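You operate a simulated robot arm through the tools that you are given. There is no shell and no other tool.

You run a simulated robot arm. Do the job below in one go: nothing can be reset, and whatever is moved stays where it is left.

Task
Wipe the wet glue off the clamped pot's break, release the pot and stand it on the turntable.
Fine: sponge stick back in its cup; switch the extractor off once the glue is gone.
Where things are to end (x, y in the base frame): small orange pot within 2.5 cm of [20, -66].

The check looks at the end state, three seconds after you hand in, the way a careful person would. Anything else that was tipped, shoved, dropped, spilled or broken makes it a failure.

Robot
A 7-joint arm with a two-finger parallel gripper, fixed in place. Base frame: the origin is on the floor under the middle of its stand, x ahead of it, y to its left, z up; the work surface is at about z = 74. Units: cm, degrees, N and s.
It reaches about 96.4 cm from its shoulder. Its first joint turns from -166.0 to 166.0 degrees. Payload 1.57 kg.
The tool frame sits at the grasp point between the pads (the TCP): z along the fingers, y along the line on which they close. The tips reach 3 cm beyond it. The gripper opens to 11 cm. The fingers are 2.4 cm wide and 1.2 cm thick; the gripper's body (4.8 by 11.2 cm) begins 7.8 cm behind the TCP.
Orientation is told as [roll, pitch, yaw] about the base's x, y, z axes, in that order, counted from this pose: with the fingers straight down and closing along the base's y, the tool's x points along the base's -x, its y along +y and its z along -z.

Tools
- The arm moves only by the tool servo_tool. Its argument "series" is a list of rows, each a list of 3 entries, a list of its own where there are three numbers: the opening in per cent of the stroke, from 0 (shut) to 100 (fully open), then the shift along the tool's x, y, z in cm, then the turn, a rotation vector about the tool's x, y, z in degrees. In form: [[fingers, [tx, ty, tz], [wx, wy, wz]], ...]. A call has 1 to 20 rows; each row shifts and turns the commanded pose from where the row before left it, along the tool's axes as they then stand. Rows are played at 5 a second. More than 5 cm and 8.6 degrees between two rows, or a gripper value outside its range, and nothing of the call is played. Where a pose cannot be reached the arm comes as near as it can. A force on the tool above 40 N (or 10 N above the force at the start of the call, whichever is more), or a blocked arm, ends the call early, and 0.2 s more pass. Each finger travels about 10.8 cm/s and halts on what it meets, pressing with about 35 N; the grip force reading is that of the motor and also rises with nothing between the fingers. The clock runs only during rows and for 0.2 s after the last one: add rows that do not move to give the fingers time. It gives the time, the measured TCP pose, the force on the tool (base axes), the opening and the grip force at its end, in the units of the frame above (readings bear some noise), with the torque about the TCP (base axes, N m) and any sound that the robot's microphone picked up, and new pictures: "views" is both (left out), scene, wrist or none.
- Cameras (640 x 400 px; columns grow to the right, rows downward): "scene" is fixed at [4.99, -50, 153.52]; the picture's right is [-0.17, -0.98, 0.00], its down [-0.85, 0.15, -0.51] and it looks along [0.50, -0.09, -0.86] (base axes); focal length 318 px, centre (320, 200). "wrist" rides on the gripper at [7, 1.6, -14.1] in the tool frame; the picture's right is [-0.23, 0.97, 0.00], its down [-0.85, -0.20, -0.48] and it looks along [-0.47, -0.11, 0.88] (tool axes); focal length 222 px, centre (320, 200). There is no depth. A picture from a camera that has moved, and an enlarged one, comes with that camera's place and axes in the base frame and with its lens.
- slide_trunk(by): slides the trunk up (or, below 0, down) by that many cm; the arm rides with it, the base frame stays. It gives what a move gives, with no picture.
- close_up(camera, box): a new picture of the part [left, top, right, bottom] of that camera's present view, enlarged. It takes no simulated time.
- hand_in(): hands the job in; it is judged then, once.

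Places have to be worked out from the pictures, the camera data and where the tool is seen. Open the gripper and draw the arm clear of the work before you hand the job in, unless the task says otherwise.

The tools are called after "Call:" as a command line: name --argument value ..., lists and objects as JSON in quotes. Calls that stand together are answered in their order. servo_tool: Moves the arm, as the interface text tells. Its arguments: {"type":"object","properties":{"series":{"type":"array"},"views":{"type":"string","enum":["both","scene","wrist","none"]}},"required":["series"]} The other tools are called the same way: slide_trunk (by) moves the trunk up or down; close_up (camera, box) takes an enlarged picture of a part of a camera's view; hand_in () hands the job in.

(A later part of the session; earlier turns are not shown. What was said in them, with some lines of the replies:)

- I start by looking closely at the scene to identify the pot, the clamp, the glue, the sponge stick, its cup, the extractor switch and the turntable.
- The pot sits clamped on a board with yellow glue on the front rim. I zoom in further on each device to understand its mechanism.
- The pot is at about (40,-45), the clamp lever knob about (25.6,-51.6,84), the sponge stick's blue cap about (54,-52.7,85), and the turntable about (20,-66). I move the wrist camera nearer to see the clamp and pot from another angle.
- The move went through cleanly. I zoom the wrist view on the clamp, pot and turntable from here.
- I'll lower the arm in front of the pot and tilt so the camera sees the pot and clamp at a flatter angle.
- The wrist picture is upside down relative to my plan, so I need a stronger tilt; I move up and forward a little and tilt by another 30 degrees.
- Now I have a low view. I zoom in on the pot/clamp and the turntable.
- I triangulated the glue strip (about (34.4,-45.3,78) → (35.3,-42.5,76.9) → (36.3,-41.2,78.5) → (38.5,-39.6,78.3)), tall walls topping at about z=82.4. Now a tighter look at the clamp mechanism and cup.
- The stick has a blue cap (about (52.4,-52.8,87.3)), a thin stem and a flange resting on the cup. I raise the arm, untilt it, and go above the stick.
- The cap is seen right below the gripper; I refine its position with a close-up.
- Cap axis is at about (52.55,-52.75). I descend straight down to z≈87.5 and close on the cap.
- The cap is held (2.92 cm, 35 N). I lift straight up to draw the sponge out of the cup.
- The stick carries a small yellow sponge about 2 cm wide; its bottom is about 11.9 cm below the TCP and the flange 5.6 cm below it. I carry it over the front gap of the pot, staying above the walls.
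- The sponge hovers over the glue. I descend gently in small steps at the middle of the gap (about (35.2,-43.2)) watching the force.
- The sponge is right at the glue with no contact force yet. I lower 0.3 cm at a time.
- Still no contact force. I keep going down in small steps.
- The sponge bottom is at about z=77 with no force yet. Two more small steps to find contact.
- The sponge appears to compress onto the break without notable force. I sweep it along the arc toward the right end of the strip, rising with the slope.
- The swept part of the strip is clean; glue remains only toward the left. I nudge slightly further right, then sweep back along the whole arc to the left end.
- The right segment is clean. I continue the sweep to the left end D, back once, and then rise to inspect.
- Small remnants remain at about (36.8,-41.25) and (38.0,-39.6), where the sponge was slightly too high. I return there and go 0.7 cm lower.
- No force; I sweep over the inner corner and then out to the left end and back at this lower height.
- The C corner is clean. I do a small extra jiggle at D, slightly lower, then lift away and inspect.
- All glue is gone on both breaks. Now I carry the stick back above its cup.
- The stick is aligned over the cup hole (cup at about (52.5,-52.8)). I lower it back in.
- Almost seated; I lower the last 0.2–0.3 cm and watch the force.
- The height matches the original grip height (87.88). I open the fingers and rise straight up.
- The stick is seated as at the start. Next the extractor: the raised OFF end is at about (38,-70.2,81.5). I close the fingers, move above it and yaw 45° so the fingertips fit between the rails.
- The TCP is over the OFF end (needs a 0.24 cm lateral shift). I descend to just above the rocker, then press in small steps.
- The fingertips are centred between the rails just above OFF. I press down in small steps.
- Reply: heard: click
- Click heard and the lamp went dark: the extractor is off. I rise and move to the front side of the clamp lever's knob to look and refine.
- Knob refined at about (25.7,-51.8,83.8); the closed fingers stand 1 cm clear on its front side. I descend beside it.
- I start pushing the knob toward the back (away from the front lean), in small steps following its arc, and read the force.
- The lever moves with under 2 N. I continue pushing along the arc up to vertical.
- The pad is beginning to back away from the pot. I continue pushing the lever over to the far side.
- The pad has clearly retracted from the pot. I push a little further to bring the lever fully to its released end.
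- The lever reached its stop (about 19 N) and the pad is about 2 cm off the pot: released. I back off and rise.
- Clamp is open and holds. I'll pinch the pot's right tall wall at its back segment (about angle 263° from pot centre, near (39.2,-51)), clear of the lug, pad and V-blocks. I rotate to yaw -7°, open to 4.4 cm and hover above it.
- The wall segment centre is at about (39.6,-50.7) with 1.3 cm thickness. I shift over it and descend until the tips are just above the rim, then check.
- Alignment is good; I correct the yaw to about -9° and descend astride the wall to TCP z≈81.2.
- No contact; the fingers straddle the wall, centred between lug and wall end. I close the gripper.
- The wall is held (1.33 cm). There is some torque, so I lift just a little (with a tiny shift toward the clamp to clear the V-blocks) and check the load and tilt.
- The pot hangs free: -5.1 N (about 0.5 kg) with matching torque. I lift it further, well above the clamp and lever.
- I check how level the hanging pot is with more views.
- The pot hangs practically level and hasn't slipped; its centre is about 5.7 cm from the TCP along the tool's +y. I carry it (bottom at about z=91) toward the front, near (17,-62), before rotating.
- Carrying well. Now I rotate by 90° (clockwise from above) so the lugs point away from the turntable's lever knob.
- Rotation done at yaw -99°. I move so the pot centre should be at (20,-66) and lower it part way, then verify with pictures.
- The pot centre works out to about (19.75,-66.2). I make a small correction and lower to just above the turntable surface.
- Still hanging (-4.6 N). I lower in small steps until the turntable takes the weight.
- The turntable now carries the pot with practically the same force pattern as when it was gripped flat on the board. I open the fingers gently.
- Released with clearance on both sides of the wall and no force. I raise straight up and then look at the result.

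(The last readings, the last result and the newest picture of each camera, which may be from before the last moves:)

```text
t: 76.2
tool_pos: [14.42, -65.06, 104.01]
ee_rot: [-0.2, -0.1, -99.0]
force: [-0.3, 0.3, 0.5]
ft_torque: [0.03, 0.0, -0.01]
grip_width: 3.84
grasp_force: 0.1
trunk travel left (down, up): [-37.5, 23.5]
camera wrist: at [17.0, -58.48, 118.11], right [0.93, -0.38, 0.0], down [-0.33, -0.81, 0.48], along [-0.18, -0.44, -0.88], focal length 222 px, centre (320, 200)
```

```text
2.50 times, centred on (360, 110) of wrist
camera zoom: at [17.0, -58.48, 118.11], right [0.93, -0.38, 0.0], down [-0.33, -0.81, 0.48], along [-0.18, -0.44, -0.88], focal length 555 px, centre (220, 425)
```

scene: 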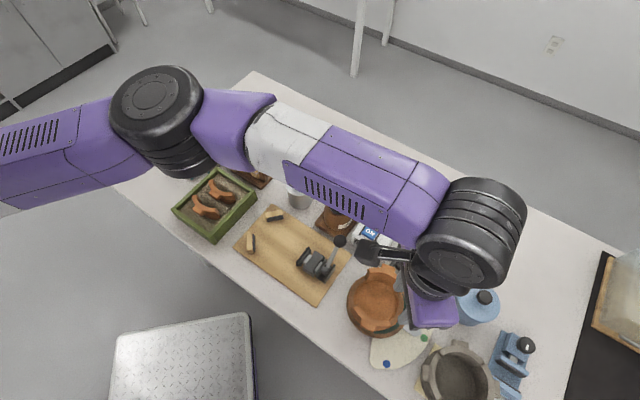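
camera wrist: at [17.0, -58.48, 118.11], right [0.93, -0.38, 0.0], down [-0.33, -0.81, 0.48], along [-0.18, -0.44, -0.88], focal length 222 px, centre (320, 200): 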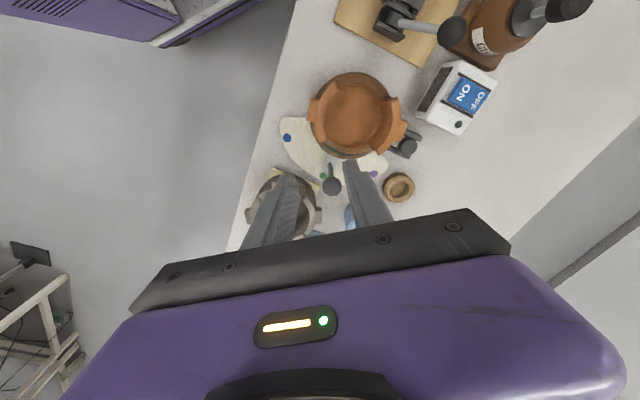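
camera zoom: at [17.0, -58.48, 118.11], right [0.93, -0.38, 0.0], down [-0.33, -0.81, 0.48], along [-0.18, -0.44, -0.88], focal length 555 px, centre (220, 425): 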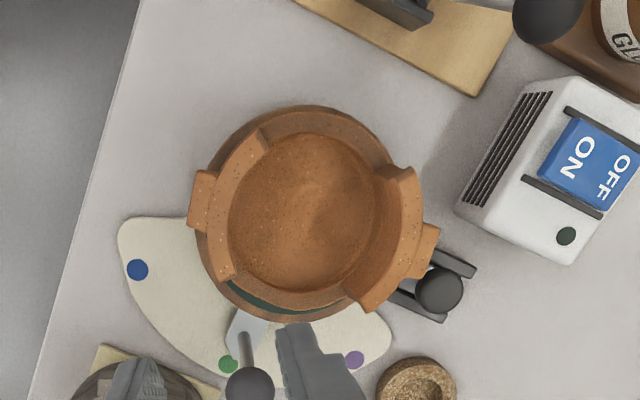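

The pot stands on the turntable around (20,-66). I raise the arm and draw it clear so the whole scene can be inspected.

Call:
servo_tool --series '[[60, [0, 0, -4], [0, 0, 0]], [80, [0, 0, -4], [0, 0, 0]], [100, [0, 0, -4], [0, 0, 0]], [100, [0, 0, -3.5], [0, 0, 0]], [100, [1.87, 4.16, 0], [0, 0, 0]], [100, [1.87, 4.16, 0], [0, 0, 0]], [100, [1.87, 4.16, 0], [0, 0, 0]], [100, [1.87, 4.16, 0], [0, 0, 0]], [100, [1.87, 4.16, 0], [0, 0, 0]], [100, [1.87, 4.16, 0], [0, 0, 0]], [100, [1.87, 4.16, 0], [0, 0, 0]], [100, [0, 0, 0], [0, 0, 0]]]' --views "both"

Call:
close_up --camera "scene" --box '[220, 140, 460, 380]'

Call:
close_up --camera "scene" --box '[335, 250, 445, 360]'

```text
t: 78.8
tool_pos: [45.42, -56.57, 119.68]
ee_rot: [-0.1, 0.0, -99.1]
force: [-0.5, 0.3, -0.5]
ft_torque: [-0.01, 0.02, -0.02]
grip_width: 11.03
grasp_force: 0.0
trunk travel left (down, up): [-37.5, 23.5]
camera wrist: at [48.17, -49.9, 133.8], right [0.93, -0.38, 0.0], down [-0.33, -0.81, 0.48], along [-0.18, -0.44, -0.88], focal length 222 px, centre (320, 200)
```

scene: 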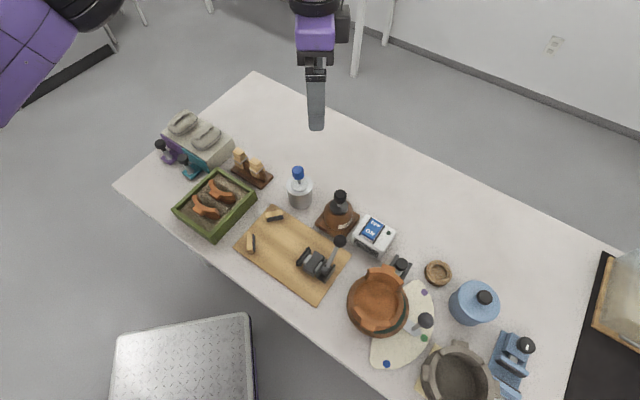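
wrist: 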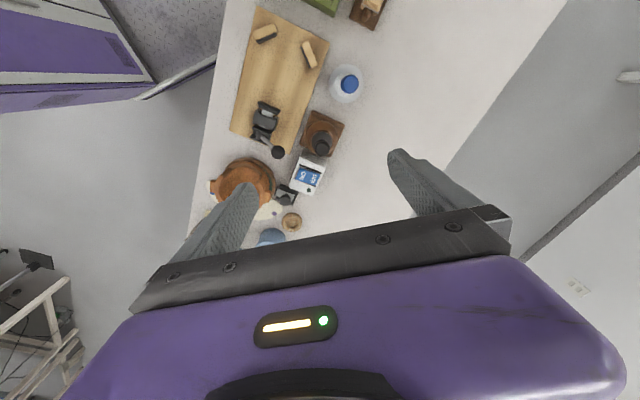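

```text
1.67 times, centred on (340, 260) of scene
camera zoom: at [4.99, -50.0, 153.52], right [-0.17, -0.98, 0.0], down [-0.85, 0.15, -0.51], along [0.5, -0.09, -0.86], focal length 531 px, centre (287, 100)
```

zoom: 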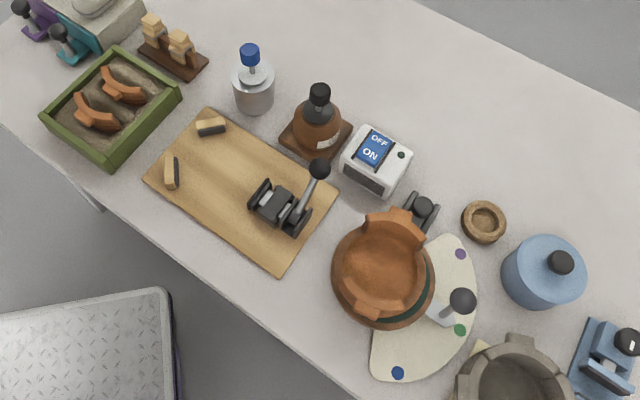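

```text
3.64 times, centred on (390, 305) of scene
camera zoom: at [4.99, -50.0, 153.52], right [-0.17, -0.98, 0.0], down [-0.85, 0.15, -0.51], along [0.5, -0.09, -0.86], focal length 1158 px, centre (66, -182)
```

zoom: 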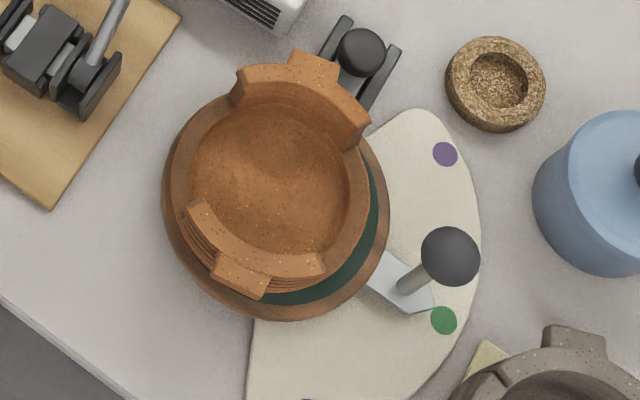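

Everything looks in order; I make a last close check of the pot's breaks for glue residue and of the cup and lamp before handing in.

Call:
close_up --camera "scene" --box '[340, 258, 415, 340]'

Call:
close_up --camera "wrist" --box '[190, 120, 330, 240]'

Call:
close_up --camera "scene" --box '[270, 150, 410, 260]'

```text
4.88 times, centred on (378, 299) of scene
camera zoom: at [4.99, -50.0, 153.52], right [-0.17, -0.98, 0.0], down [-0.85, 0.15, -0.51], along [0.5, -0.09, -0.86], focal length 1553 px, centre (40, -283)
```

zoom: 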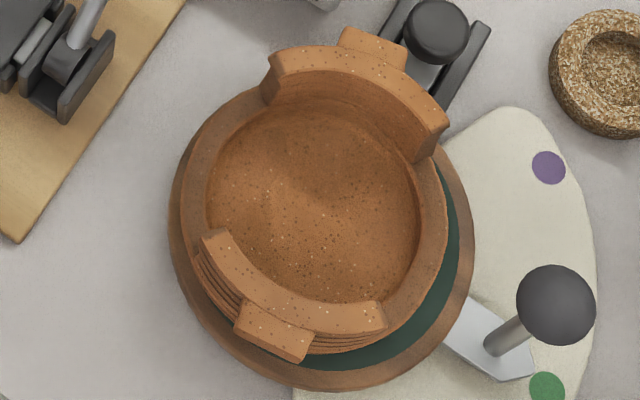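

```text
3.33 times, centred on (260, 180) of wrist
camera zoom: at [48.17, -49.9, 133.8], right [0.93, -0.38, 0.0], down [-0.33, -0.81, 0.48], along [-0.18, -0.44, -0.88], focal length 740 px, centre (520, 267)
```

zoom: 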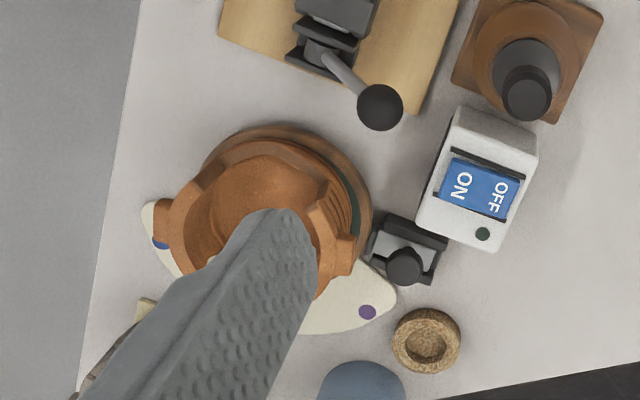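

```text
3.64 times, centred on (340, 205) of scene
camera zoom: at [4.99, -50.0, 153.52], right [-0.17, -0.98, 0.0], down [-0.85, 0.15, -0.51], along [0.5, -0.09, -0.86], focal length 1158 px, centre (247, 182)
```

zoom: 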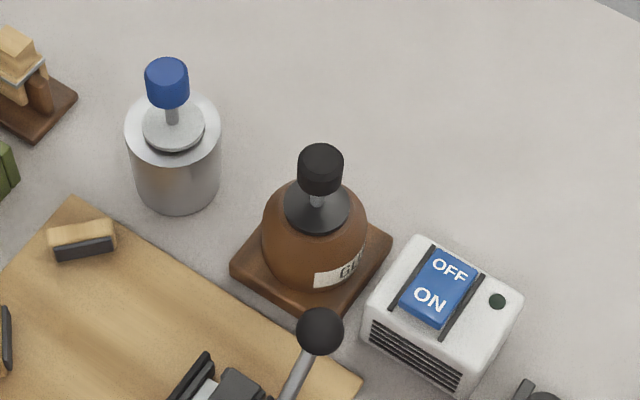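

No glue is left and the pot stands upright at about (20.2,-66.1). The stick is seated in its cup, the extractor lamp is dark, and the open gripper is clear of the work, so I hand the job in.

Call:
hand_in

```text
The job is handed in.
```

I wiped the glue off the pot's break, released the pot from the clamp and stood it on the turntable, then handed the job in. I haven't been told the result of the check.

- **Glue:** The first pass left two small traces. I wiped those too, and close-ups showed no yellow on either break.
- **Sponge stick:** It is back in its cup, seated as it was at the start.
- **Extractor:** I switched it off once the glue was gone. The switch clicked and the lamp went dark.
- **Clamp:** The lever is pushed over to its released stop, with the pad about 2 cm clear of where the pot was. I left it there.
- **Pot:** It stands upright at about (20.2, -66.1), judged from the pictures, roughly 0.3 cm from the target. I turned it 90° on the way so its lugs point away from the turntable's lever knob.

In the last pictures nothing else looked tipped, shoved or spilled. The gripper is open and the arm is clear of the work.
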